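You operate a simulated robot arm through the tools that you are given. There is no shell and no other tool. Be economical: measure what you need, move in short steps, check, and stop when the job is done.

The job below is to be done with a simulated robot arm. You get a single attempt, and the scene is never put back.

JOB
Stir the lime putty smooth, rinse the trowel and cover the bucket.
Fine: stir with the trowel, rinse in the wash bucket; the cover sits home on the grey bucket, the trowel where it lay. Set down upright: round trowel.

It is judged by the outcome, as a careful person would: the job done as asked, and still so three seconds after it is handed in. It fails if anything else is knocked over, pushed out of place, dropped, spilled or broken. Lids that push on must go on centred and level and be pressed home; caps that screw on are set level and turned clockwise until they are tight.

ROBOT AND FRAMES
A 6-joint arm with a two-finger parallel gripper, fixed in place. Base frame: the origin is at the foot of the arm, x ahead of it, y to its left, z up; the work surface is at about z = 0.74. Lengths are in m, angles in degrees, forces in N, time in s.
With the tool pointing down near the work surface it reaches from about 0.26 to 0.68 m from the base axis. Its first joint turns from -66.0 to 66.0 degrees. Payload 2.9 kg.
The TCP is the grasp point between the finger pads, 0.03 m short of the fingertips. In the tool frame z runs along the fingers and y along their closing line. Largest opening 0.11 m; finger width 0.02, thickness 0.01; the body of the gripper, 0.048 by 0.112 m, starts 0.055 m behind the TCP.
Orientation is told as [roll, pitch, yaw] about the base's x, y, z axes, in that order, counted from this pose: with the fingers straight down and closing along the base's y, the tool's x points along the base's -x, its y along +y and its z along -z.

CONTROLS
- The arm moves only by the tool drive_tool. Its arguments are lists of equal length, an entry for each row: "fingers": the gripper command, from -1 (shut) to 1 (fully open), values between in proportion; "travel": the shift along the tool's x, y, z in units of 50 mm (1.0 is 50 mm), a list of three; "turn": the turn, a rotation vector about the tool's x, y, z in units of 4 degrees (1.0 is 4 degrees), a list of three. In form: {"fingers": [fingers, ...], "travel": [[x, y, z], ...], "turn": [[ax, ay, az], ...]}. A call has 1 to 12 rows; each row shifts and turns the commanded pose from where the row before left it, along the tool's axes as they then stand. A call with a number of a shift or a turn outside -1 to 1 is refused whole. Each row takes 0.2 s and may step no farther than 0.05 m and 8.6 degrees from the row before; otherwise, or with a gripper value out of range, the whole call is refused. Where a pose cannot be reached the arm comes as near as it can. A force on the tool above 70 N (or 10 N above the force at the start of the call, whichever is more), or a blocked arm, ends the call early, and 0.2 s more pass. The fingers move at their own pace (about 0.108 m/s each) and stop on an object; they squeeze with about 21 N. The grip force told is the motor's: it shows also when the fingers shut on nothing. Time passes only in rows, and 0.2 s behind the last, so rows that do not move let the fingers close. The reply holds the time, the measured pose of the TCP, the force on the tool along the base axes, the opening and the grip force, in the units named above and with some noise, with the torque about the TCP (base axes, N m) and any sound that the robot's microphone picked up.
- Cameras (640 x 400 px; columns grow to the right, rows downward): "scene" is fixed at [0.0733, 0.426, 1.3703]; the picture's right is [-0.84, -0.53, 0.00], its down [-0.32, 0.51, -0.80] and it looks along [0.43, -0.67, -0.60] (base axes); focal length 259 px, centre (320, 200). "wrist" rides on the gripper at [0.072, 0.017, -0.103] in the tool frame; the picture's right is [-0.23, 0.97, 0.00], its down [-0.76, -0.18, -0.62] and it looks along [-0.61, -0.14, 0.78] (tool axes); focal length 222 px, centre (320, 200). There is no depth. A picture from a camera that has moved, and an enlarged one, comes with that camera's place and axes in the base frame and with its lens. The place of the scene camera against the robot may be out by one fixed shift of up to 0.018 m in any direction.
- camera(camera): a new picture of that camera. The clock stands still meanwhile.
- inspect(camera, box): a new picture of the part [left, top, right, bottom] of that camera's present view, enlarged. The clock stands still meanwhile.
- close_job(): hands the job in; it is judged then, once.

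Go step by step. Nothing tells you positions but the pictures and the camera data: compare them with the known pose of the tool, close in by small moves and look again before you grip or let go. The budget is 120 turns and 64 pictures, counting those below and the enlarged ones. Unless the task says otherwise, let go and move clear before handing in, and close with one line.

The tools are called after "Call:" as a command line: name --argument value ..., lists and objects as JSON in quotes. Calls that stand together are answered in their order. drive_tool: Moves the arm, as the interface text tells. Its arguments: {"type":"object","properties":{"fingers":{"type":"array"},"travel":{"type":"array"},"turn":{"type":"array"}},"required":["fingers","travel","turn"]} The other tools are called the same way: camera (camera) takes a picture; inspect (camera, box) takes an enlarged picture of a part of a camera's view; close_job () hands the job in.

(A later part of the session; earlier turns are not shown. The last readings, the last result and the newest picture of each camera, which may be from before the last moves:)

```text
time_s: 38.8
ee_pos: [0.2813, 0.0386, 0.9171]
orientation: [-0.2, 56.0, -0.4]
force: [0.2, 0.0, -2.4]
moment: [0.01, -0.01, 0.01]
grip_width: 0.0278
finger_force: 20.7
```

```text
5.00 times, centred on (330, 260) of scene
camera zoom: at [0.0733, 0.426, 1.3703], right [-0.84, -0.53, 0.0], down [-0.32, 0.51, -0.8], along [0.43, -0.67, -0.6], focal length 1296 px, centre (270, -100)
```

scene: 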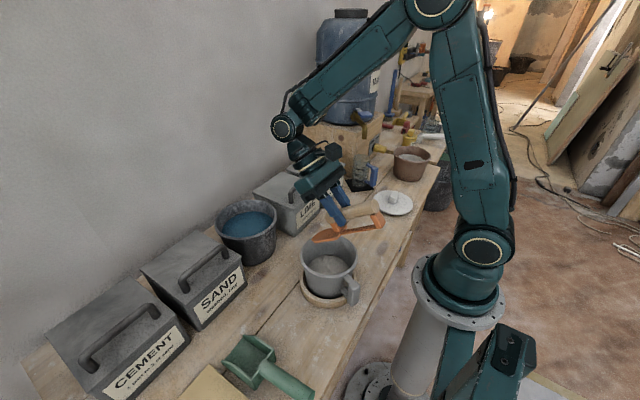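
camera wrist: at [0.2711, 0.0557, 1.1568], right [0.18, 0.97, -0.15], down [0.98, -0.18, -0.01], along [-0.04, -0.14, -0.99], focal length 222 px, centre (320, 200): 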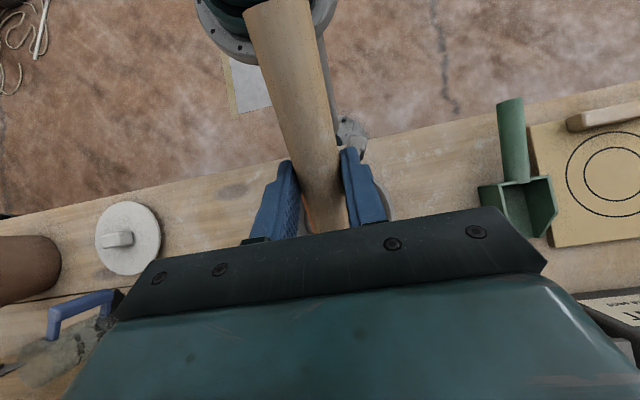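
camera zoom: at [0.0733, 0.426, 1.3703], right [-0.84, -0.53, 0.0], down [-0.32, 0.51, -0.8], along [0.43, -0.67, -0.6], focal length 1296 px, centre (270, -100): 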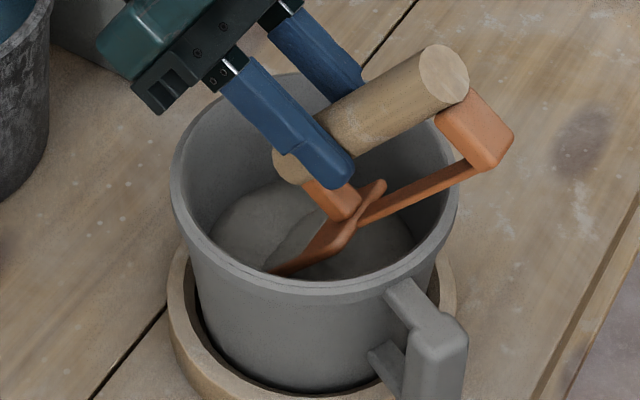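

The bucket is nearly back in place; no wall trouble now. A few more loops for a smooth putty.

Call:
drive_tool --fingers '[-1, -1, -1, -1, -1, -1, -1, -1, -1, -1, -1, -1]' --travel '[[0.012, 0.18, 0.018], [0.033, 0.132, 0.049], [0.035, 0.048, 0.05], [0.035, -0.048, 0.05], [0.033, -0.132, 0.049], [0.012, -0.18, 0.018], [-0.012, -0.18, -0.018], [-0.033, -0.132, -0.049], [-0.035, -0.048, -0.05], [-0.035, 0.048, -0.05], [-0.033, 0.132, -0.049], [-0.012, 0.18, -0.018]]' --turn '[[0, 0, 0], [0, 0, 0], [0, 0, 0], [0, 0, 0], [0, 0, 0], [0, 0, 0], [0, 0, 0], [0, 0, 0], [0, 0, 0], [0, 0, 0], [0, 0, 0], [0, 0, 0]]'

Call:
drive_tool --fingers '[-1, -1, -1, -1, -1, -1, -1, -1, -1, -1, -1, -1]' --travel '[[0.012, 0.18, 0.018], [0.033, 0.132, 0.049], [0.035, 0.048, 0.05], [0.035, -0.048, 0.05], [0.033, -0.132, 0.049], [0.012, -0.18, 0.018], [-0.012, -0.18, -0.018], [-0.033, -0.132, -0.049], [-0.035, -0.048, -0.05], [-0.035, 0.048, -0.05], [-0.033, 0.132, -0.049], [-0.012, 0.18, -0.018]]' --turn '[[0, 0, 0], [0, 0, 0], [0, 0, 0], [0, 0, 0], [0, 0, 0], [0, 0, 0], [0, 0, 0], [0, 0, 0], [0, 0, 0], [0, 0, 0], [0, 0, 0], [0, 0, 0]]'

Call:
drive_tool --fingers '[-1, -1, -1, -1, -1, -1, -1, -1, -1, -1, -1, -1]' --travel '[[0.012, 0.18, 0.018], [0.033, 0.132, 0.049], [0.035, 0.048, 0.05], [0.035, -0.048, 0.05], [0.033, -0.132, 0.049], [0.012, -0.18, 0.018], [-0.012, -0.18, -0.018], [-0.033, -0.132, -0.049], [-0.035, -0.048, -0.05], [-0.035, 0.048, -0.05], [-0.033, 0.132, -0.049], [-0.012, 0.18, -0.018]]' --turn '[[0, 0, 0], [0, 0, 0], [0, 0, 0], [0, 0, 0], [0, 0, 0], [0, 0, 0], [0, 0, 0], [0, 0, 0], [0, 0, 0], [0, 0, 0], [0, 0, 0], [0, 0, 0]]'

Call:
drive_tool --fingers '[-1, -1, -1, -1, -1]' --travel '[[0.3, 0, -0.2], [0.5, 0, -0.335], [0.5, 0, -0.335], [0.5, 0, -0.335], [0.5, 0, -0.335]]' --turn '[[0, 0, 0], [0, 0, 0], [0, 0, 0], [0, 0, 0], [0, 0, 0]]'

Call:
inspect --camera "scene" --box '[260, 160, 420, 320]'

```text
time_s: 41.4
ee_pos: [0.2808, 0.0376, 0.9186]
orientation: [-0.2, 56.0, -0.4]
force: [-0.1, -0.3, -3.1]
moment: [-0.05, -0.05, 0.04]
grip_width: 0.0281
finger_force: 20.7
```

```text
time_s: 44.0
ee_pos: [0.2816, 0.0373, 0.9184]
orientation: [-0.1, 56.0, -0.4]
force: [-0.1, -0.8, -2.0]
moment: [-0.04, -0.01, 0.02]
grip_width: 0.0281
finger_force: 21.0
```

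```text
time_s: 46.6
ee_pos: [0.2807, 0.0377, 0.9181]
orientation: [-0.1, 56.0, -0.4]
force: [0.4, 0.0, -1.8]
moment: [-0.03, -0.06, -0.04]
grip_width: 0.0277
finger_force: 20.8
```

```text
time_s: 47.8
ee_pos: [0.2784, 0.016, 1.0071]
orientation: [-0.5, 56.1, -0.5]
force: [0.0, -0.7, -2.3]
moment: [0.0, -0.04, -0.02]
grip_width: 0.0276
finger_force: 21.4
out of reach, approached as far as the arm can: row 3, 4, 5
```

```text
2.50 times, centred on (340, 240) of scene
camera zoom: at [0.0733, 0.426, 1.3703], right [-0.84, -0.53, 0.0], down [-0.32, 0.51, -0.8], along [0.43, -0.67, -0.6], focal length 648 px, centre (270, 100)
```

zoom: 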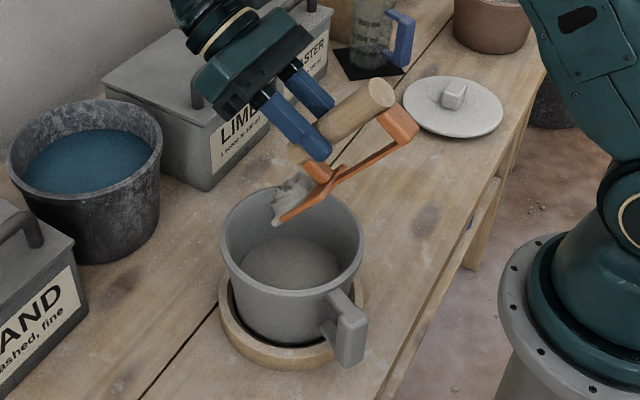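

The putty is now smooth and the blade is soiled. I lift it clear and carry it over to the wash bucket (centre ≈(0.55, 0.055)).

Call:
drive_tool --fingers '[-1, -1, -1, -1, -1]' --travel '[[0.31, 0, -0.25], [0.31, 0, -0.25], [0.31, 0, -0.25], [0.3, 0, -0.28], [0.2, 0, -0.28]]' --turn '[[0, -1, 0], [0, -1, 0], [0, -1, 0], [0, -1, 0], [0, 0, 0]]'

Call:
drive_tool --fingers '[-1, -1, -1, -1, -1, -1]' --travel '[[-0.55, 0.13, -0.46], [-0.55, 0.13, -0.46], [-0.55, 0.13, -0.46], [-0.55, 0.13, -0.46], [-0.55, 0.13, -0.46], [-0.55, 0.13, -0.46]]' --turn '[[0, 0, 0], [0, 0, 0], [0, 0, 0], [0, 0, 0], [0, 0, 0], [0, 0, 0]]'

Call:
camera --camera "scene"

```text
time_s: 49.0
ee_pos: [0.283, 0.0113, 1.0875]
orientation: [-1.5, 40.8, -0.4]
force: [1.2, 0.0, -1.2]
moment: [0.0, -0.02, -0.05]
grip_width: 0.028
finger_force: 21.6
out of reach, approached as far as the arm can: row 3, 4, 5
```

```text
time_s: 50.3
ee_pos: [0.4552, 0.0428, 1.0972]
orientation: [0.0, 38.5, -0.1]
force: [-2.0, 1.0, -22.7]
moment: [-0.41, 0.06, 0.0]
grip_width: 0.0279
finger_force: 21.1
out of reach, approached as far as the arm can: row 6
stopped in row 6: the force on the tool passed its limit at 94 N (the readings are from after the stop); the commanded pose is now the measured one
```

```text
21 pictures are left
```

scene: 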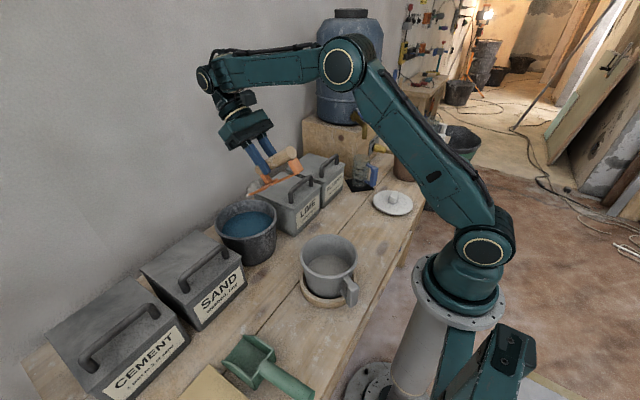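

The wrist reached the wall behind the bench with this lean. I back off and turn the tilted tool about the vertical so that it leans sideways instead, at a safe height.

Call:
drive_tool --fingers '[-1, -1, -1]' --travel '[[0.4, 0, 0.33], [0.4, 0, 0.33], [0.2, 0, 0.17]]' --turn '[[0, 0, 0], [0, 0, 0], [0, 0, 0]]'

Call:
drive_tool --fingers '[-1, -1, -1, -1, -1, -1, -1, -1, -1, -1, -1, -1]' --travel '[[0, 0, 0], [0, 0, 0], [0, 0, 0], [0, 0, 0], [0, 0, 0], [0, 0, 0], [0, 0, 0], [0, 0, 0], [0, 0, 0], [0, 0, 0], [0, 0, 0], [0, 0, 0]]' --turn '[[0.6225, 0, -0.7826], [0.6225, 0, -0.7826], [0.6225, 0, -0.7826], [0.6225, 0, -0.7826], [0.6225, 0, -0.7826], [0.6225, 0, -0.7826], [0.6225, 0, -0.7826], [0.6225, 0, -0.7826], [0.6225, 0, -0.7826], [0.6225, 0, -0.7826], [0.6225, 0, -0.7826], [0.6225, 0, -0.7826]]'

Call:
inspect --camera "scene" --box '[160, 40, 420, 300]'

```text
time_s: 51.1
ee_pos: [0.3904, 0.0424, 1.0981]
orientation: [0.1, 38.8, 0.0]
force: [-1.1, 0.7, -3.4]
moment: [-0.02, 0.0, -0.01]
grip_width: 0.0277
finger_force: 20.8
```

```text
time_s: 53.7
ee_pos: [0.3891, 0.0423, 1.0971]
orientation: [0.1, 38.6, 48.2]
force: [-0.1, 0.2, -2.3]
moment: [0.02, -0.01, 0.04]
grip_width: 0.0276
finger_force: 21.0
```

```text
1.54 times, centred on (290, 170) of scene
camera zoom: at [0.0733, 0.426, 1.3703], right [-0.84, -0.53, 0.0], down [-0.32, 0.51, -0.8], along [0.43, -0.67, -0.6], focal length 399 px, centre (366, 246)
```

zoom: 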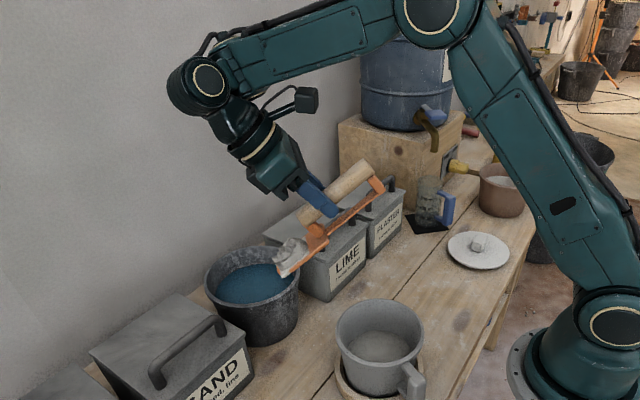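

Turning works. I continue to 90° yaw and then increase tilt.

Call:
drive_tool --fingers '[-1, -1, -1, -1, -1, -1, -1, -1, -1, -1]' --travel '[[0, 0, 0], [0, 0, 0], [0, 0, 0], [0, 0, 0], [0, 0, 0], [0, 0, 0], [0, 0, 0], [0, 0, 0], [0, 0, 0], [0, 0, 0]]' --turn '[[0.6225, 0, -0.7826], [0.6225, 0, -0.7826], [0.6225, 0, -0.7826], [0.6225, 0, -0.7826], [0.6225, 0, -0.7826], [0.6225, 0, -0.7826], [0.6225, 0, -0.7826], [0.6225, 0, -0.7826], [0.6225, 0, -0.7826], [0.6225, 0, -0.7826]]'

Call:
drive_tool --fingers '[-1, -1]' --travel '[[0, 0, 0], [0, 0, 0]]' --turn '[[0, 1, 0], [0, 1, 0]]'

```text
time_s: 55.9
ee_pos: [0.3084, 0.231, 1.108]
orientation: [1.7, 36.9, 88.1]
force: [-0.6, -0.5, -2.6]
moment: [-0.03, 0.0, -0.02]
grip_width: 0.0278
finger_force: 21.2
out of reach, approached as far as the arm can: row 2, 3, 4, 5, 6, 7, 8, 9, 10
```

```text
time_s: 56.5
ee_pos: [0.2905, 0.2423, 1.0986]
orientation: [2.8, 39.9, 88.2]
force: [0.9, 0.6, -2.2]
moment: [0.0, 0.0, -0.01]
grip_width: 0.028
finger_force: 20.8
out of reach, approached as far as the arm can: row 1, 2
```

Sideways lean is limited to about 48° relative to the arm's heading. I'll use yaw ≈50° with a moderate tilt; first I turn back to that yaw.

Call:
drive_tool --fingers '[-1, -1, -1, -1, -1, -1, -1, -1, -1, -1]' --travel '[[0, 0, 0], [0, 0, 0], [0, 0, 0], [0, 0, 0], [0, 0, 0], [0, 0, 0], [0, 0, 0], [0, 0, 0], [0, 0, 0], [0, 0, 0]]' --turn '[[-0.62, 0, 0.74], [-0.62, 0, 0.74], [-0.62, 0, 0.74], [-0.62, 0, 0.74], [-0.62, 0, 0.74], [-0.62, 0, 0.74], [-0.62, 0, 0.74], [-0.62, 0, 0.74], [-0.62, 0, 0.74], [-0.62, 0, 0.74]]'

```text
time_s: 58.7
ee_pos: [0.2915, 0.2388, 1.0978]
orientation: [0.6, 41.6, 48.8]
force: [0.9, -0.3, -2.0]
moment: [-0.04, -0.04, 0.01]
grip_width: 0.0281
finger_force: 21.0
```

Call:
drive_tool --fingers '[-1, -1, -1, -1, -1, -1]' --travel '[[0.118, -0.79, 0.194], [0.118, -0.79, 0.194], [0.118, -0.79, 0.194], [0.118, -0.79, 0.194], [0.118, -0.79, 0.194], [0.118, -0.79, 0.194]]' --turn '[[0, 0, 0], [0, 0, 0], [0, 0, 0], [0, 0, 0], [0, 0, 0], [0, 0, 0]]'

```text
time_s: 60.1
ee_pos: [0.4162, 0.041, 1.0702]
orientation: [1.1, 40.9, 48.9]
force: [0.7, -0.8, -2.4]
moment: [0.0, -0.01, 0.02]
grip_width: 0.0277
finger_force: 20.6
out of reach, approached as far as the arm can: row 6
```

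Next I edge toward the wash bucket, lowering slightly while the tip stays above the rim.

Call:
drive_tool --fingers '[-1, -1, -1]' --travel '[[-0.42, -0.4, 0.03], [-0.42, -0.4, 0.03], [0, 0, 0]]' --turn '[[0, 0, 0], [0, 0, 0], [0, 0, 0]]'

Call:
inspect --camera "scene" --box '[160, 60, 360, 280]'

```text
time_s: 60.9
ee_pos: [0.4484, 0.0475, 1.0298]
orientation: [1.0, 41.0, 48.9]
force: [0.5, -0.3, -1.5]
moment: [0.0, -0.01, 0.0]
grip_width: 0.0277
finger_force: 20.9
out of reach, approached as far as the arm can: row 1, 2
```

```text
1.82 times, centred on (260, 170) of scene
camera zoom: at [0.0733, 0.426, 1.3703], right [-0.84, -0.53, 0.0], down [-0.32, 0.51, -0.8], along [0.43, -0.67, -0.6], focal length 471 px, centre (429, 254)
```

zoom: 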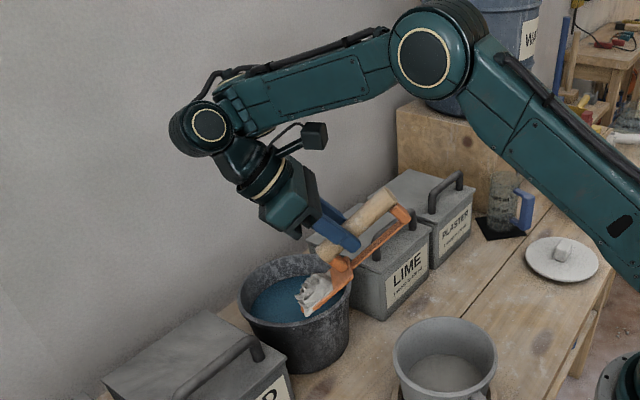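

The tip is just at the front rim. I ease the tilt to ~33° and yaw to 45° to gain reach, then advance over the water.

Call:
drive_tool --fingers '[-1, -1, -1, -1, -1]' --travel '[[0, 0, 0], [0, 0, 0], [0, 0, 0], [-0.21, -0.39, -0.135], [-0.21, -0.39, -0.135]]' --turn '[[0, -1, 0], [0, -1, 0], [-0.545, 0, 0.839], [0, 0, 0], [0, 0, 0]]'

Call:
inspect --camera "scene" --box '[160, 60, 360, 280]'

```text
time_s: 62.1
ee_pos: [0.4978, 0.0402, 1.0313]
orientation: [0.5, 33.5, 44.8]
force: [0.1, 0.2, -2.0]
moment: [0.0, 0.02, -0.02]
grip_width: 0.0277
finger_force: 21.4
out of reach, approached as far as the arm can: row 2
```

```text
1.82 times, centred on (260, 170) of scene
camera zoom: at [0.0733, 0.426, 1.3703], right [-0.84, -0.53, 0.0], down [-0.32, 0.51, -0.8], along [0.43, -0.67, -0.6], focal length 471 px, centre (429, 254)
```

zoom: 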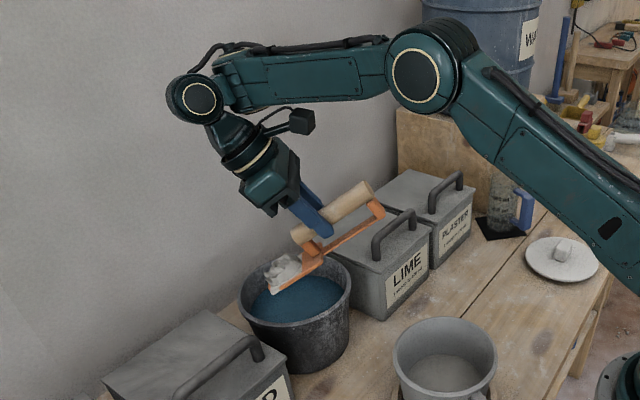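

No wall contact, and the tip is over the water. I lower it slowly.

Call:
drive_tool --fingers '[-1, -1, -1, -1]' --travel '[[-0.22, 0, 0.336], [-0.22, 0, 0.336], [-0.22, 0, 0.336], [-0.22, 0, 0.336]]' --turn '[[0, 0, 0], [0, 0, 0], [0, 0, 0], [0, 0, 0]]'

Call:
inspect --camera "scene" --box '[200, 160, 320, 280]'

```text
time_s: 63.1
ee_pos: [0.4981, 0.0421, 0.9503]
orientation: [0.3, 33.5, 44.5]
force: [2.9, -1.3, 2.3]
moment: [0.03, -0.15, -0.05]
grip_width: 0.0279
finger_force: 21.7
```

```text
3.33 times, centred on (260, 220) of scene
camera zoom: at [0.0733, 0.426, 1.3703], right [-0.84, -0.53, 0.0], down [-0.32, 0.51, -0.8], along [0.43, -0.67, -0.6], focal length 864 px, centre (520, 133)
```

zoom: 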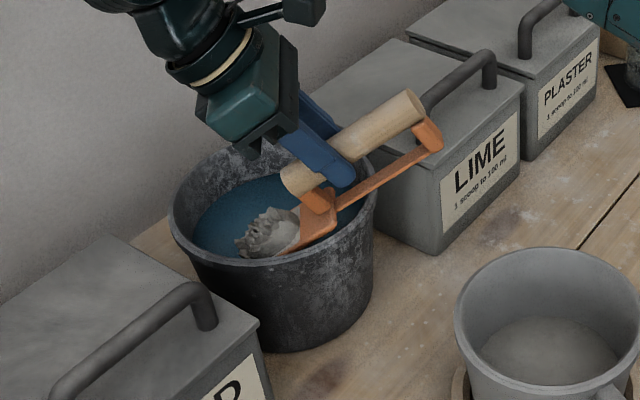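

The blade is at the water. The force reading changed a bit, so I pause to re-read it.

Call:
drive_tool --fingers '[-1, -1]' --travel '[[0, 0, 0], [0, 0, 0]]' --turn '[[0, 0, 0], [0, 0, 0]]'

Call:
inspect --camera "scene" --box '[230, 180, 310, 240]'

```text
time_s: 63.7
ee_pos: [0.4976, 0.0423, 0.9493]
orientation: [0.3, 33.5, 44.5]
force: [7.0, -2.4, 4.5]
moment: [0.01, -0.44, -0.14]
grip_width: 0.0276
finger_force: 21.1
```

```text
6.67 times, centred on (270, 210) of scene
camera zoom: at [0.0734, 0.426, 1.3703], right [-0.84, -0.53, 0.0], down [-0.32, 0.51, -0.8], along [0.43, -0.67, -0.6], focal length 1728 px, centre (653, 133)
```

zoom: 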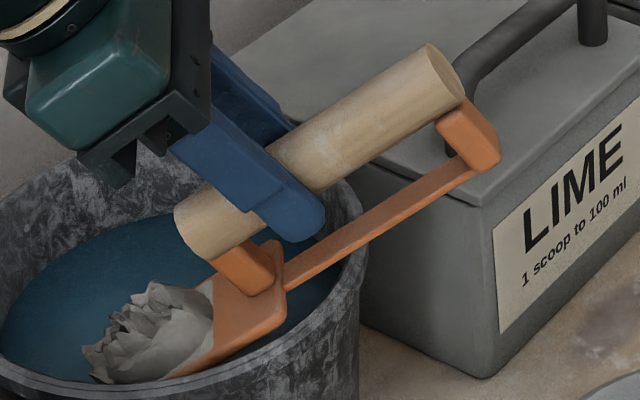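

The blade's near corner is pressing on the near rim. I raise slightly, shift toward the bucket centre, then lower again.

Call:
drive_tool --fingers '[-1, -1, -1, -1]' --travel '[[0.16, 0, -0.25], [0, -0.25, 0], [0, -0.25, 0], [0, 0, 0]]' --turn '[[0, 0, 0], [0, 0, 0], [0, 0, 0], [0, 0, 0]]'

Call:
drive_tool --fingers '[-1, -1, -1, -1]' --travel '[[-0.16, 0, 0.25], [-0.11, 0, 0.168], [-0.11, 0, 0.168], [0, 0, 0]]' --turn '[[0, 0, 0], [0, 0, 0], [0, 0, 0], [0, 0, 0]]'

Call:
inspect --camera "scene" --box '[200, 160, 320, 280]'

```text
time_s: 64.7
ee_pos: [0.515, 0.025, 0.965]
orientation: [0.5, 33.7, 44.8]
force: [-0.2, 0.5, -1.4]
moment: [-0.01, 0.0, 0.01]
grip_width: 0.0279
finger_force: 21.0
```

```text
time_s: 65.7
ee_pos: [0.5151, 0.0245, 0.9296]
orientation: [0.5, 33.6, 44.7]
force: [0.5, 0.4, -1.4]
moment: [-0.02, -0.05, 0.02]
grip_width: 0.0279
finger_force: 20.4
```

```text
3.33 times, centred on (260, 220) of scene
camera zoom: at [0.0733, 0.426, 1.3703], right [-0.84, -0.53, 0.0], down [-0.32, 0.51, -0.8], along [0.43, -0.67, -0.6], focal length 864 px, centre (520, 133)
```

zoom: 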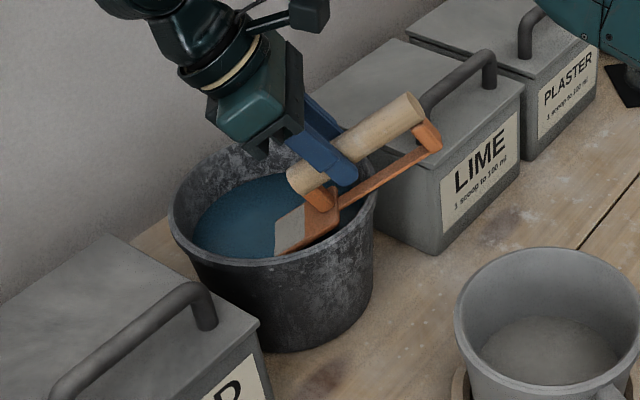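

Free and immersed; the putty is washing off. I go slightly deeper and swish.

Call:
drive_tool --fingers '[-1, -1, -1, -1, -1, -1, -1, -1, -1, -1, -1, -1]' --travel '[[-0.1, 0, 0.16], [0, 0.2, 0], [0, -0.2, 0], [0, -0.25, 0], [0, 0.25, 0], [0, 0.2, 0], [0, -0.2, 0], [0, -0.25, 0], [0, 0.25, 0], [0, 0.2, 0], [0, -0.2, 0], [0, -0.25, 0]]' --turn '[[0, 0, 0], [0, 0, 0], [0, 0, 0], [0, 0, 0], [0, 0, 0], [0, 0, 0], [0, 0, 0], [0, 0, 0], [0, 0, 0], [0, 0, 0], [0, 0, 0], [0, 0, 0]]'

Call:
drive_tool --fingers '[-1, -1, -1, -1, -1, -1, -1, -1, -1, -1, -1, -1]' --travel '[[0, 0.25, 0], [0, 0.2, 0], [0, -0.2, 0], [0, -0.25, 0], [0, 0.25, 0], [0, 0.2, 0], [0, -0.2, 0], [0, -0.25, 0], [0, 0.25, 0], [0, 0.2, 0], [0, -0.2, 0], [0, 0, 0]]' --turn '[[0, 0, 0], [0, 0, 0], [0, 0, 0], [0, 0, 0], [0, 0, 0], [0, 0, 0], [0, 0, 0], [0, 0, 0], [0, 0, 0], [0, 0, 0], [0, 0, 0], [0, 0, 0]]'

Call:
drive_tool --fingers '[-1, -1, -1, -1, -1]' --travel '[[0.22, 0, -0.336], [0.22, 0, -0.336], [0.22, 0, -0.336], [0.22, 0, -0.336], [0.22, 0, -0.336]]' --turn '[[0, 0, 0], [0, 0, 0], [0, 0, 0], [0, 0, 0], [0, 0, 0]]'

Call:
inspect --camera "scene" --box '[200, 120, 340, 260]'

```text
time_s: 68.3
ee_pos: [0.5245, 0.0145, 0.9204]
orientation: [0.5, 33.6, 44.8]
force: [-0.7, -0.1, -2.2]
moment: [0.0, 0.01, 0.0]
grip_width: 0.0277
finger_force: 21.4
```

```text
time_s: 70.9
ee_pos: [0.5175, 0.0258, 0.9213]
orientation: [0.5, 33.6, 44.7]
force: [-0.1, -0.2, -1.6]
moment: [-0.01, 0.0, 0.0]
grip_width: 0.0279
finger_force: 20.9
out of reach, approached as far as the arm can: row 10
```

```text
time_s: 72.1
ee_pos: [0.5198, 0.0242, 1.0204]
orientation: [0.5, 33.5, 44.8]
force: [0.7, 0.5, -2.7]
moment: [-0.02, -0.03, 0.01]
grip_width: 0.0278
finger_force: 20.8
```

```text
2.86 times, centred on (270, 190) of scene
camera zoom: at [0.0733, 0.426, 1.3703], right [-0.84, -0.53, 0.0], down [-0.32, 0.51, -0.8], along [0.43, -0.67, -0.6], focal length 741 px, centre (463, 229)
```

zoom: 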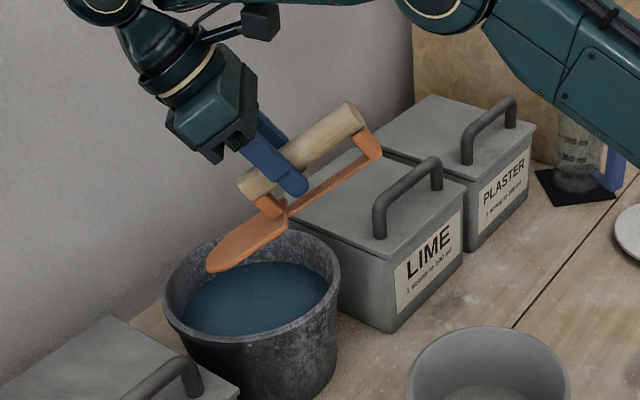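

The trowel is clean. Now I level it, retreat from the wash bucket, and turn it back to its original heading.

Call:
drive_tool --fingers '[-1, -1, -1, -1, -1, -1, -1, -1, -1]' --travel '[[0, 0, 0], [0, 0, 0], [0, 0, 0], [0, 0, 0], [0, 0, 0], [0, 0, 0], [0, 0, 0], [0, 0, 0], [0, 0, 0]]' --turn '[[0, -0.93, 0], [0, -0.93, 0], [0, -0.93, 0], [0, -0.93, 0], [0, -0.93, 0], [0, -0.93, 0], [0, -0.93, 0], [0, -0.93, 0], [0, -0.93, 0]]'

Call:
drive_tool --fingers '[-1, -1, -1, -1, -1, -1]' --travel '[[0.145, 0.8, 0], [0.145, 0.8, 0], [0.145, 0.8, 0], [0.145, 0.8, 0], [0.145, 0.8, 0], [0.145, 0.8, 0]]' --turn '[[0, 0, 0], [0, 0, 0], [0, 0, 0], [0, 0, 0], [0, 0, 0], [0, 0, 0]]'

Call:
drive_tool --fingers '[-1, -1, -1, -1, -1, -1, -1, -1, -1, -1, -1]' --travel '[[0, 0, 0], [0, 0, 0], [0, 0, 0], [0, 0, 0], [0, 0, 0], [0, 0, 0], [0, 0, 0], [0, 0, 0], [0, 0, 0], [0, 0, 0], [0, 0, 0]]' --turn '[[0, 0, 0.96], [0, 0, 0.96], [0, 0, 0.96], [0, 0, 0.96], [0, 0, 0.96], [0, 0, 0.96], [0, 0, 0.96], [0, 0, 0.96], [0, 0, 0.96], [0, 0, 0.96], [0, 0, 0.96]]'

```text
time_s: 74.1
ee_pos: [0.5842, 0.0323, 1.0591]
orientation: [0.7, 0.2, 44.5]
force: [0.5, -0.5, -1.4]
moment: [-0.06, 0.04, 0.0]
grip_width: 0.0279
finger_force: 20.7
out of reach, approached as far as the arm can: row 4, 5, 6, 7, 8, 9
```

```text
time_s: 75.5
ee_pos: [0.4887, 0.1939, 1.1411]
orientation: [0.6, 0.3, 44.3]
force: [-0.2, 0.5, -1.8]
moment: [-0.01, 0.02, -0.01]
grip_width: 0.0276
finger_force: 20.8
out of reach, approached as far as the arm can: row 1, 2, 3, 4, 5, 6
```

```text
time_s: 77.9
ee_pos: [0.4888, 0.1951, 1.141]
orientation: [0.3, 0.5, 2.0]
force: [0.0, -0.3, -2.5]
moment: [0.01, 0.03, -0.01]
grip_width: 0.028
finger_force: 21.0
```

Level and at yaw 2°. I move back over the original spot and lower to z≈0.92.

Call:
drive_tool --fingers '[-1, -1, -1, -1, -1, -1, -1, -1]' --travel '[[0.885, -0.135, 0.3], [0.885, -0.135, 0.3], [0.885, -0.135, 0.3], [0.885, -0.135, 0.3], [0, 0, 0.8], [0, 0, 0.8], [0, 0, 0.8], [0, 0, 0.8]]' --turn '[[0.54, 0, 0], [0.54, 0, 0], [0, 0.12, 0], [0, 0, 0], [0, 0, 0], [0, 0, 0], [0, 0, 0], [0, 0, 0]]'

Call:
inspect --camera "scene" --box '[200, 180, 400, 360]'

```text
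time_s: 79.7
ee_pos: [0.4593, 0.2311, 1.1423]
orientation: [-4.1, 1.0, 2.1]
force: [-0.5, -0.5, -2.3]
moment: [-0.02, 0.04, -0.01]
grip_width: 0.0279
finger_force: 21.1
out of reach, approached as far as the arm can: row 1, 2, 3, 4, 5, 6, 7, 8
```

```text
2.22 times, centred on (300, 270) of scene
camera zoom: at [0.0733, 0.4261, 1.3703], right [-0.84, -0.53, 0.0], down [-0.32, 0.51, -0.8], along [0.43, -0.67, -0.6], focal length 576 px, centre (364, 44)
```

zoom: 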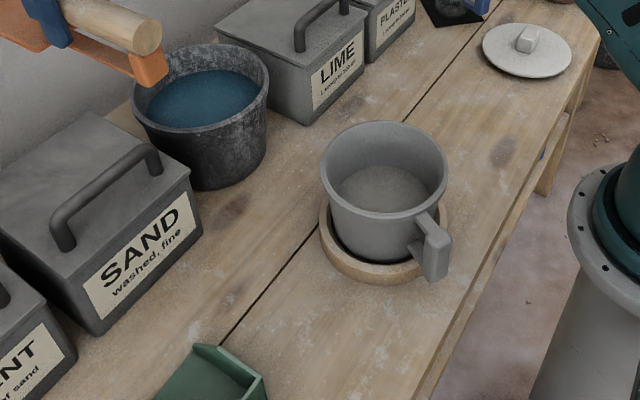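

Some joint seems to be at its stop in this wrist configuration. I take a full scene view to understand the arm's posture.

Call:
camera --camera "scene"

```text
12 pictures are left
```

scene: 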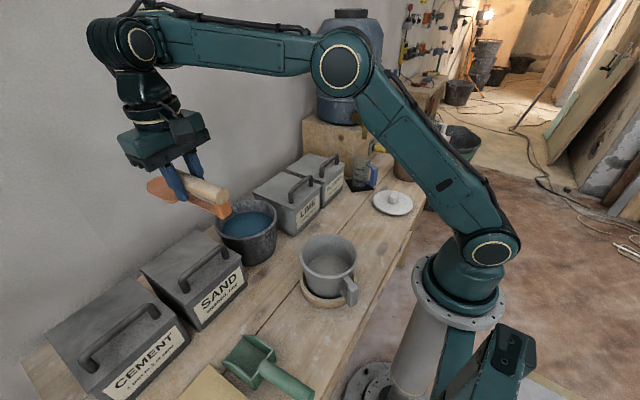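

Call:
drive_tool --fingers '[-1]' --travel '[[0, 0, 0.5]]' --turn '[[0, 0, 0]]'

Call:
drive_tool --fingers '[-1]' --travel '[[0.5, 0, 0]]' --turn '[[0, 0, 0]]'

Call:
drive_tool --fingers '[-1, -1]' --travel '[[0, 0, 0], [0, 0, 0]]' --turn '[[0, -1, 0], [0, -1, 0]]'

```text
time_s: 80.1
ee_pos: [0.4712, 0.2354, 1.128]
orientation: [-4.1, 1.1, 2.1]
force: [-0.6, 1.2, -2.1]
moment: [0.01, 0.04, 0.0]
grip_width: 0.0279
finger_force: 20.8
out of reach, approached as far as the arm can: row 1
```

```text
time_s: 80.5
ee_pos: [0.4546, 0.2414, 1.139]
orientation: [-4.1, 0.9, 2.3]
force: [-0.7, 0.4, -2.2]
moment: [-0.02, 0.03, -0.03]
grip_width: 0.0278
finger_force: 20.9
out of reach, approached as far as the arm can: row 1
```

```text
time_s: 81.1
ee_pos: [0.4769, 0.2578, 1.1671]
orientation: [-4.2, -6.9, 2.6]
force: [0.2, 0.4, -1.7]
moment: [0.0, 0.05, 0.02]
grip_width: 0.0281
finger_force: 20.7
out of reach, approached as far as the arm can: row 1, 2
```

The arm appears stuck on a joint bound in this posture. I'll re-tilt the blade down (the posture it moved freely in) and retreat from there before levelling.

Call:
drive_tool --fingers '[-1, -1, -1, -1, -1, -1, -1, -1, -1, -1]' --travel '[[0, 0, 0], [0, 0, 0], [0, 0, 0], [0, 0, 0], [0, 0, 0], [0, 0, 0], [0, 0, 0], [0, 0, 0], [0, 0, 0], [0, 0, 0]]' --turn '[[-0.3, 1, 0], [-0.3, 1, 0], [-0.3, 1, 0], [0, 1, 0], [0, 1, 0], [0, 1, 0], [0, 1, 0], [0, 1, 0], [0, 1, 0], [0, 1, 0]]'

Call:
drive_tool --fingers '[-1, -1]' --travel '[[0.41, 0, 0.29], [0.41, 0, 0.29]]' --turn '[[0, 0, 0], [0, 0, 0]]'

```text
time_s: 83.3
ee_pos: [0.4291, 0.2279, 1.1166]
orientation: [-0.7, 32.5, 1.9]
force: [-0.3, 1.2, -2.2]
moment: [0.02, -0.01, -0.01]
grip_width: 0.0278
finger_force: 21.0
out of reach, approached as far as the arm can: row 3, 7, 8, 9, 10
```

```text
time_s: 83.9
ee_pos: [0.3767, 0.2273, 1.1108]
orientation: [-0.6, 32.9, 1.9]
force: [-0.4, -0.4, -2.1]
moment: [0.03, 0.0, -0.03]
grip_width: 0.0277
finger_force: 21.2
```

Retreat works with the tilt. I lower a little further back, then level step by step.

Call:
drive_tool --fingers '[-1, -1, -1, -1]' --travel '[[-0.06, 0, 0.555], [-0.06, 0, 0.555], [-0.06, 0, 0.555], [-0.06, 0, 0.3]]' --turn '[[0, 0, 0], [0, 0, 0], [0, 0, 0], [0, 0, 0]]'

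Call:
drive_tool --fingers '[-1, -1, -1, -1]' --travel '[[0, 0, 0], [0, 0, 0], [0, 0, 0], [0, 0, 0]]' --turn '[[0, -1, 0], [0, -1, 0], [0, -1, 0], [0, -1, 0]]'

```text
time_s: 84.9
ee_pos: [0.3543, 0.2332, 1.0437]
orientation: [-0.7, 32.9, 2.1]
force: [0.0, -0.2, -3.4]
moment: [-0.02, 0.01, -0.01]
grip_width: 0.0279
finger_force: 20.7
out of reach, approached as far as the arm can: row 3, 4
```

```text
time_s: 85.9
ee_pos: [0.4033, 0.2487, 1.0911]
orientation: [-0.7, 17.0, 2.0]
force: [0.3, -1.1, -1.0]
moment: [0.01, 0.06, 0.01]
grip_width: 0.0279
finger_force: 20.7
out of reach, approached as far as the arm can: row 1, 2, 3, 4
```

Call:
inspect --camera "scene" --box '[80, 0, 400, 200]'

```text
2.00 times, centred on (240, 100) of scene
camera zoom: at [0.0733, 0.4261, 1.3703], right [-0.84, -0.53, 0.0], down [-0.32, 0.51, -0.8], along [0.43, -0.67, -0.6], focal length 518 px, centre (480, 400)
```

zoom: 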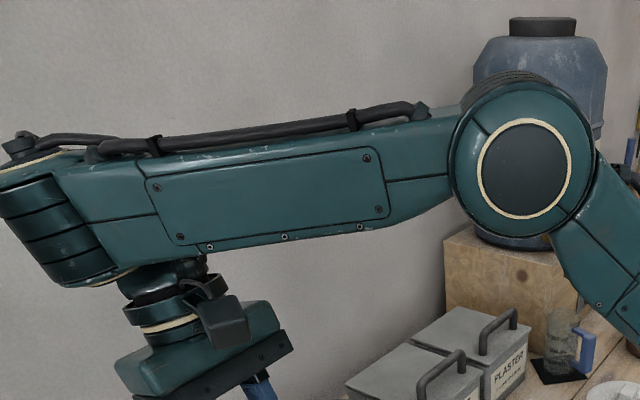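

I probe whether turning about the vertical frees this posture.

Call:
drive_tool --fingers '[-1, -1, -1, -1, -1, -1, -1, -1]' --travel '[[0, 0, 0], [0, 0, 0], [0, 0, 0], [0, 0, 0], [0, 0, 0], [0, 0, 0], [0, 0, 0], [0, 0, 0]]' --turn '[[0, 1, 0], [0, 1, 0], [0, 1, 0], [0, 1, 0], [0, 1, 0], [0, 1, 0], [0, 1, 0], [0, 1, 0]]'

Call:
drive_tool --fingers '[-1, -1, -1, -1, -1, -1, -1, -1]' --travel '[[0, 0, 0], [0, 0, 0], [0, 0, 0], [0, 0, 0], [0, 0, 0], [0, 0, 0], [0, 0, 0], [0, 0, 0]]' --turn '[[0.64, 0, -0.76], [0.64, 0, -0.76], [0.64, 0, -0.76], [0.64, 0, -0.76], [0.64, 0, -0.76], [0.64, 0, -0.76], [0.64, 0, -0.76], [0.64, 0, -0.76]]'

Call:
inspect --camera "scene" --box '[80, 0, 400, 200]'

```text
time_s: 87.7
ee_pos: [0.3705, 0.2155, 1.0513]
orientation: [-1.8, 46.6, 0.5]
force: [-4.3, -1.7, -16.2]
moment: [-0.02, -0.06, -0.01]
grip_width: 0.0279
finger_force: 21.0
out of reach, approached as far as the arm can: row 6, 7, 8
stopped in row 8: the force on the tool passed its limit at 75 N (the readings are from after the stop); the commanded pose is now the measured one
```

```text
time_s: 89.5
ee_pos: [0.3703, 0.2143, 1.0527]
orientation: [3.5, 46.3, 36.1]
force: [-0.2, 0.6, -2.2]
moment: [0.0, 0.01, 0.02]
grip_width: 0.0281
finger_force: 21.1
```

```text
2.00 times, centred on (240, 100) of scene
camera zoom: at [0.0733, 0.4261, 1.3703], right [-0.84, -0.53, 0.0], down [-0.32, 0.51, -0.8], along [0.43, -0.67, -0.6], focal length 518 px, centre (480, 400)
```

zoom: 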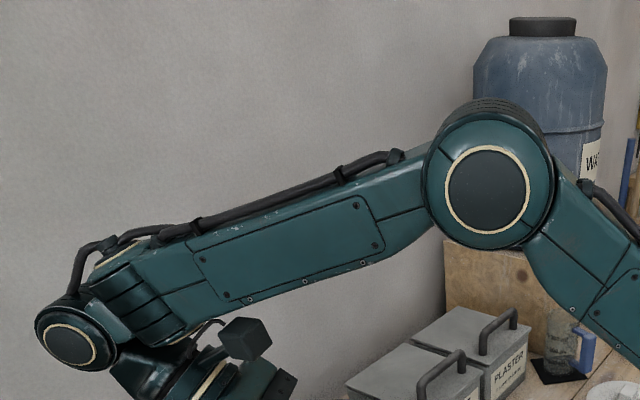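

The arm is now aligned with the lean direction (ring joint facing properly). I try levelling from here.

Call:
drive_tool --fingers '[-1, -1, -1, -1, -1, -1]' --travel '[[0, 0, 0], [0, 0, 0], [0, 0, 0], [0, 0, 0], [0, 0, 0], [0, 0, 0]]' --turn '[[0, -1, 0], [0, -1, 0], [0, -1, 0], [0, -1, 0], [0, -1, 0], [0, -1, 0]]'

```text
time_s: 90.9
ee_pos: [0.369, 0.2161, 1.0522]
orientation: [2.6, 22.3, 34.5]
force: [0.3, 0.2, -2.3]
moment: [0.0, 0.02, 0.03]
grip_width: 0.0279
finger_force: 21.2
```

No limits hit. I continue to level.

Call:
drive_tool --fingers '[-1, -1, -1, -1, -1, -1]' --travel '[[0, 0, 0], [0, 0, 0], [0, 0, 0], [0, 0, 0], [0, 0, 0], [0, 0, 0]]' --turn '[[0, -0.93, 0], [0, -0.93, 0], [0, -0.93, 0], [0, -0.93, 0], [0, -0.93, 0], [0, -0.93, 0]]'

```text
time_s: 92.3
ee_pos: [0.3701, 0.2152, 1.0523]
orientation: [2.4, 0.1, 33.4]
force: [-0.2, 0.0, -1.4]
moment: [-0.04, 0.05, 0.01]
grip_width: 0.0275
finger_force: 20.7
```

Level again. Turn to the original heading with a slight 4° lean away from the bucket.

Call:
drive_tool --fingers '[-1, -1, -1, -1, -1, -1, -1, -1]' --travel '[[0, 0, 0], [0, 0, 0], [0, 0, 0], [0, 0, 0], [0, 0, 0], [0, 0, 0], [0, 0, 0], [0, 0, 0]]' --turn '[[0.2, 0, 0.97], [0.2, 0, 0.97], [0.2, 0, 0.97], [0.2, 0, 0.97], [0.2, 0, 0.97], [0.2, 0, 0.97], [0.2, 0, 0.97], [0.2, 0, 0.97]]'

```text
time_s: 94.1
ee_pos: [0.3714, 0.2155, 1.0502]
orientation: [-4.0, -0.4, 2.5]
force: [0.8, -0.5, -2.0]
moment: [-0.02, 0.03, 0.01]
grip_width: 0.028
finger_force: 21.1
```

Call:
drive_tool --fingers '[-1, -1, -1, -1]' --travel '[[0.31, -0.17, 0.75], [0.31, -0.17, 0.75], [0.31, -0.17, 0.75], [0.31, -0.17, 0.75]]' --turn '[[0, 0, 0], [0, 0.1, 0], [0, 0, 0], [0, 0, 0]]'

Call:
camera --camera "wrist"

```text
time_s: 95.1
ee_pos: [0.3094, 0.168, 0.9025]
orientation: [-4.1, 0.0, 2.4]
force: [0.6, 0.2, -2.2]
moment: [0.0, 0.05, 0.01]
grip_width: 0.0281
finger_force: 21.1
```

```text
9 pictures are left
camera wrist: at [0.2359, 0.1903, 1.0041], right [0.19, 0.98, -0.07], down [0.77, -0.1, 0.63], along [0.62, -0.17, -0.77], focal length 222 px, centre (320, 200)
```

wrist: 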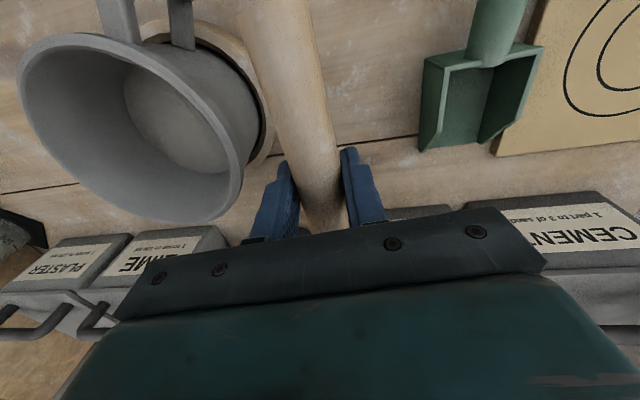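

Over the original spot; rim clearance looks as computed. I lower to z≈0.82, then feel for the table.

Call:
drive_tool --fingers '[-1, -1, -1, -1]' --travel '[[0, 0.04, 0.55], [0, 0.04, 0.55], [0, 0.03, 0.4], [0, 0.01, 0.14]]' --turn '[[0, 0, 0], [0, 0, 0], [0, 0, 0], [0, 0, 0]]'

Call:
drive_tool --fingers '[-1, -1]' --travel '[[0, 0.005, 0.08], [0, 0, 0]]' --turn '[[0, 0, 0], [0, 0, 0]]'

Call:
drive_tool --fingers '[-1, -1]' --travel '[[0, 0.005, 0.08], [0, 0, 0]]' --turn '[[0, 0, 0], [0, 0, 0]]'

```text
time_s: 96.1
ee_pos: [0.3116, 0.1697, 0.8232]
orientation: [-4.0, -0.1, 2.4]
force: [0.7, 0.0, -1.2]
moment: [-0.03, 0.06, 0.01]
grip_width: 0.0278
finger_force: 21.2
```

```text
time_s: 96.7
ee_pos: [0.3125, 0.1682, 0.8184]
orientation: [-3.9, 0.1, 2.2]
force: [0.7, 0.3, -1.8]
moment: [0.01, 0.05, -0.01]
grip_width: 0.028
finger_force: 21.3
```

```text
time_s: 97.3
ee_pos: [0.3115, 0.1692, 0.814]
orientation: [-4.0, 0.0, 2.4]
force: [-0.2, -0.5, -2.8]
moment: [-0.01, 0.03, -0.03]
grip_width: 0.0277
finger_force: 21.4
```

Call:
drive_tool --fingers '[-1, -1]' --travel '[[0, 0.005, 0.08], [0, 0, 0]]' --turn '[[0, 0, 0], [0, 0, 0]]'

Call:
drive_tool --fingers '[-1, -1]' --travel '[[0, 0.005, 0.08], [0, 0, 0]]' --turn '[[0, 0, 0], [0, 0, 0]]'

Call:
inspect --camera "scene" --box '[200, 180, 400, 360]'

```text
time_s: 97.9
ee_pos: [0.3108, 0.1673, 0.8098]
orientation: [-4.1, 0.0, 2.6]
force: [-0.1, -0.9, -1.0]
moment: [0.0, 0.03, -0.01]
grip_width: 0.0279
finger_force: 21.8
```

```text
time_s: 98.5
ee_pos: [0.311, 0.1673, 0.8064]
orientation: [-4.0, 0.0, 2.4]
force: [1.2, 0.2, -2.2]
moment: [0.02, 0.04, -0.04]
grip_width: 0.0276
finger_force: 21.1
```

```text
2.22 times, centred on (300, 270) of scene
camera zoom: at [0.0733, 0.4261, 1.3703], right [-0.84, -0.53, 0.0], down [-0.32, 0.51, -0.8], along [0.43, -0.67, -0.6], focal length 576 px, centre (364, 44)
```

zoom: 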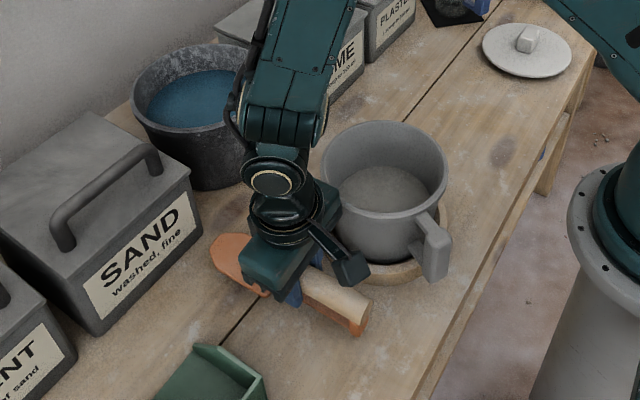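

It's still slightly above the table and about 8 mm too far in +x. I correct and continue lowering.

Call:
drive_tool --fingers '[-1, -1, -1]' --travel '[[0.16, 0, 0], [0, 0, 0.08], [0, 0, 0]]' --turn '[[0, 0, 0], [0, 0, 0], [0, 0, 0]]'

Call:
drive_tool --fingers '[-1, -1]' --travel '[[0, 0, 0.06], [0, 0, 0]]' --turn '[[0, 0, 0], [0, 0, 0]]'

Call:
drive_tool --fingers '[-1, -1]' --travel '[[0, 0, 0.06], [0, 0, 0]]' --turn '[[0, 0, 0], [0, 0, 0]]'

```text
time_s: 99.3
ee_pos: [0.3016, 0.1679, 0.8016]
orientation: [-4.0, -0.1, 2.4]
force: [0.3, 0.1, -2.9]
moment: [0.02, 0.02, 0.04]
grip_width: 0.0276
finger_force: 21.2
```

```text
time_s: 99.9
ee_pos: [0.303, 0.1671, 0.8]
orientation: [-3.9, 0.0, 2.4]
force: [-0.6, -0.2, -3.2]
moment: [-0.01, 0.05, -0.01]
grip_width: 0.0276
finger_force: 20.9
```

```text
time_s: 100.5
ee_pos: [0.3041, 0.1677, 0.7953]
orientation: [-4.0, -0.1, 2.3]
force: [-0.1, 0.4, -1.5]
moment: [-0.03, 0.02, 0.03]
grip_width: 0.0279
finger_force: 21.0
```

Call:
drive_tool --fingers '[-1, -1]' --travel '[[0, 0.005, 0.07], [0, 0, 0]]' --turn '[[0, 0, 0], [0, 0, 0]]'

Call:
drive_tool --fingers '[-1, -1]' --travel '[[0, 0.005, 0.07], [0, 0, 0]]' --turn '[[0, 0, 0], [0, 0, 0]]'

Call:
drive_tool --fingers '[-1, -1]' --travel '[[0, 0.005, 0.06], [0, 0, 0]]' --turn '[[0, 0, 0], [0, 0, 0]]'

```text
time_s: 101.1
ee_pos: [0.303, 0.1658, 0.7926]
orientation: [-4.0, -0.2, 2.4]
force: [2.1, -0.2, 6.2]
moment: [0.09, 0.58, -0.03]
grip_width: 0.0277
finger_force: 20.9
```

```text
time_s: 101.7
ee_pos: [0.3031, 0.1663, 0.7888]
orientation: [-4.0, -0.1, 2.4]
force: [1.7, -5.8, 18.8]
moment: [0.08, -0.05, -0.09]
grip_width: 0.0282
finger_force: 20.8
```

```text
time_s: 102.3
ee_pos: [0.3046, 0.167, 0.7861]
orientation: [-3.9, 0.0, 2.5]
force: [-0.9, -0.1, 16.6]
moment: [0.32, 0.08, -0.08]
grip_width: 0.0279
finger_force: 21.4
```

Contact with the table; it's seated. I relax the press slightly, open, and back up along the fingers.

Call:
drive_tool --fingers '[-1, -0.3, -0.1, -0.05, -0.05]' --travel '[[0, 0, -0.03], [0, 0, 0], [0, 0, 0], [0, 0, 0], [0, 0, 0]]' --turn '[[0, 0, 0], [0, 0, 0], [0, 0, 0], [0, 0, 0], [0, 0, 0]]'

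Call:
drive_tool --fingers '[-0.05, -0.05, -0.05, -0.05, -0.05, -0.05, -0.05]' --travel '[[0, 0, -0.3], [0, 0, -0.5], [0, 0, -0.8], [0, 0, -0.8], [0, 0, -0.8], [0, 0, -0.8], [0, 0, -0.5]]' --turn '[[0, 0, 0], [0, 0, 0], [0, 0, 0], [0, 0, 0], [-0.5, 0, 0.3], [-0.5, 0, 0.3], [0, 0, 0]]'

Call:
drive_tool --fingers '[0, 0, 0, 0, 0, 0, 0, 0, 0, 0]' --travel '[[0.1, -0.9, 0], [0.1, -0.9, 0], [0.1, -0.9, 0], [0.1, -0.9, 0], [0.1, -0.9, 0], [0.1, -0.9, 0], [0.1, -0.9, 0], [0, -0.9, 0], [0, -0.9, 0], [0, -0.9, 0]]' --turn '[[0, 0, 0], [0, 0, 0], [0, 0, 0], [0, 0, 0], [0, 0, 0], [0, 0, 0], [0, 0, 0], [0, 0, 0], [0, 0, 0], [0, 0, 0]]'

Call:
inspect --camera "scene" --box '[200, 180, 400, 360]'

```text
time_s: 103.5
ee_pos: [0.3019, 0.1679, 0.7871]
orientation: [-4.0, 0.0, 2.4]
force: [0.2, 0.1, 0.0]
moment: [-0.03, -0.01, 0.0]
grip_width: 0.0524
finger_force: 0.0
```

```text
time_s: 105.1
ee_pos: [0.3031, 0.1802, 1.0116]
orientation: [0.0, 0.0, 0.1]
force: [0.0, 1.0, 0.6]
moment: [0.0, -0.05, -0.02]
grip_width: 0.0525
finger_force: 0.0
```

```text
time_s: 107.3
ee_pos: [0.2697, -0.2692, 1.0077]
orientation: [0.1, -0.1, 0.1]
force: [0.7, 0.1, 0.4]
moment: [0.01, 0.02, -0.02]
grip_width: 0.0552
finger_force: 0.0
```

```text
2.22 times, centred on (300, 270) of scene
camera zoom: at [0.0733, 0.426, 1.3703], right [-0.84, -0.53, 0.0], down [-0.32, 0.51, -0.8], along [0.43, -0.67, -0.6], focal length 576 px, centre (364, 44)
```

zoom: 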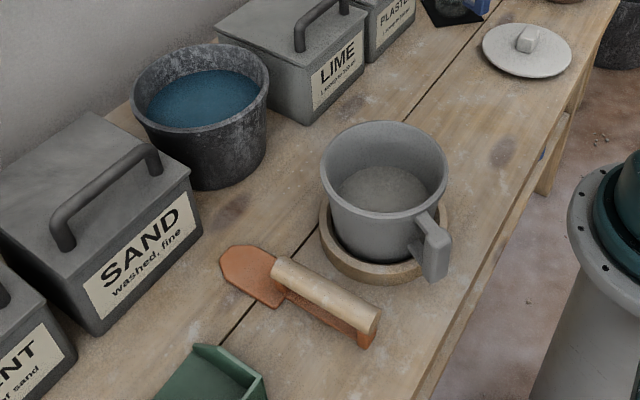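

The trowel is back in place within a few millimetres. Now to the lid: move over it and view with the wrist camera.

Call:
drive_tool --fingers '[0, 0, 0]' --travel '[[0, -0.75, 0], [0, -0.75, 0], [0, -0.75, 0]]' --turn '[[0, 0, 0], [0, 0, 0], [0, 0, 0]]'

Call:
camera --camera "wrist"

```text
time_s: 108.1
ee_pos: [0.2669, -0.3854, 1.0081]
orientation: [0.0, -0.1, 0.1]
force: [-0.4, -0.1, -1.2]
moment: [0.0, -0.01, -0.02]
grip_width: 0.055
finger_force: 0.1
```

```text
6 pictures are left
camera wrist: at [0.1937, -0.3674, 1.1107], right [0.23, 0.97, 0.0], down [0.76, -0.18, 0.62], along [0.61, -0.14, -0.78], focal length 222 px, centre (320, 200)
```

wrist: 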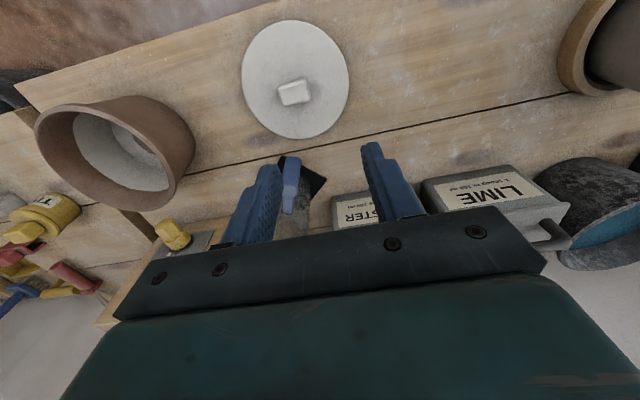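

The lid is centred at about (0.259, −0.419) with its knob's long side along y. I move above the knob.

Call:
drive_tool --fingers '[0.45, 0.45, 0.45, 0.45]' --travel '[[0.07, -0.35, 0.79], [0.07, -0.35, 0.79], [0, 0, 0.79], [0, 0, 0.6]]' --turn '[[0, 0, 0], [0, 0, 0], [0, 0, 0], [0, 0, 0]]'

Call:
camera --camera "wrist"

```text
time_s: 109.1
ee_pos: [0.2621, -0.4184, 0.8649]
orientation: [0.0, -0.1, 0.1]
force: [0.8, 0.4, 0.0]
moment: [0.01, 0.01, 0.05]
grip_width: 0.0801
finger_force: 0.1
```

```text
5 pictures are left
camera wrist: at [0.1882, -0.4003, 0.9675], right [0.23, 0.97, 0.0], down [0.76, -0.18, 0.62], along [0.61, -0.14, -0.78], focal length 222 px, centre (320, 200)
```

wrist: 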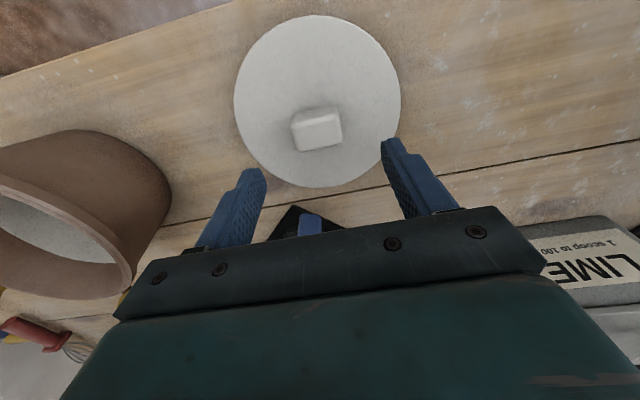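

Well aligned over the knob (≈42 × 26 mm, centre (0.262, −0.420)). I descend and close on it.

Call:
drive_tool --fingers '[0.45, 0.45, 0.45, 0.45, 0.45]' --travel '[[0, -0.03, 0.5], [0, 0, 0.5], [0, 0, 0.3], [0, 0, 0.14], [0, 0, 0.06]]' --turn '[[0, 0, 0], [0, 0, 0], [0, 0, 0], [0, 0, 0], [0, 0, 0]]'

Call:
drive_tool --fingers '[0, -0.2, -0.6, -1, -1]' --travel '[[0, 0, 0], [0, 0, 0], [0, 0, 0], [0, 0, 0], [0, 0, 0]]' --turn '[[0, 0, 0], [0, 0, 0], [0, 0, 0], [0, 0, 0], [0, 0, 0]]'

```text
time_s: 110.3
ee_pos: [0.2627, -0.4195, 0.7886]
orientation: [-0.1, -0.1, 0.1]
force: [0.7, 0.0, 0.6]
moment: [0.04, 0.01, 0.0]
grip_width: 0.0798
finger_force: 0.0
```

```text
time_s: 111.5
ee_pos: [0.2617, -0.4185, 0.79]
orientation: [0.0, -0.1, 0.1]
force: [0.7, -0.6, 0.9]
moment: [0.01, -0.02, 0.01]
grip_width: 0.0414
finger_force: 20.7
```

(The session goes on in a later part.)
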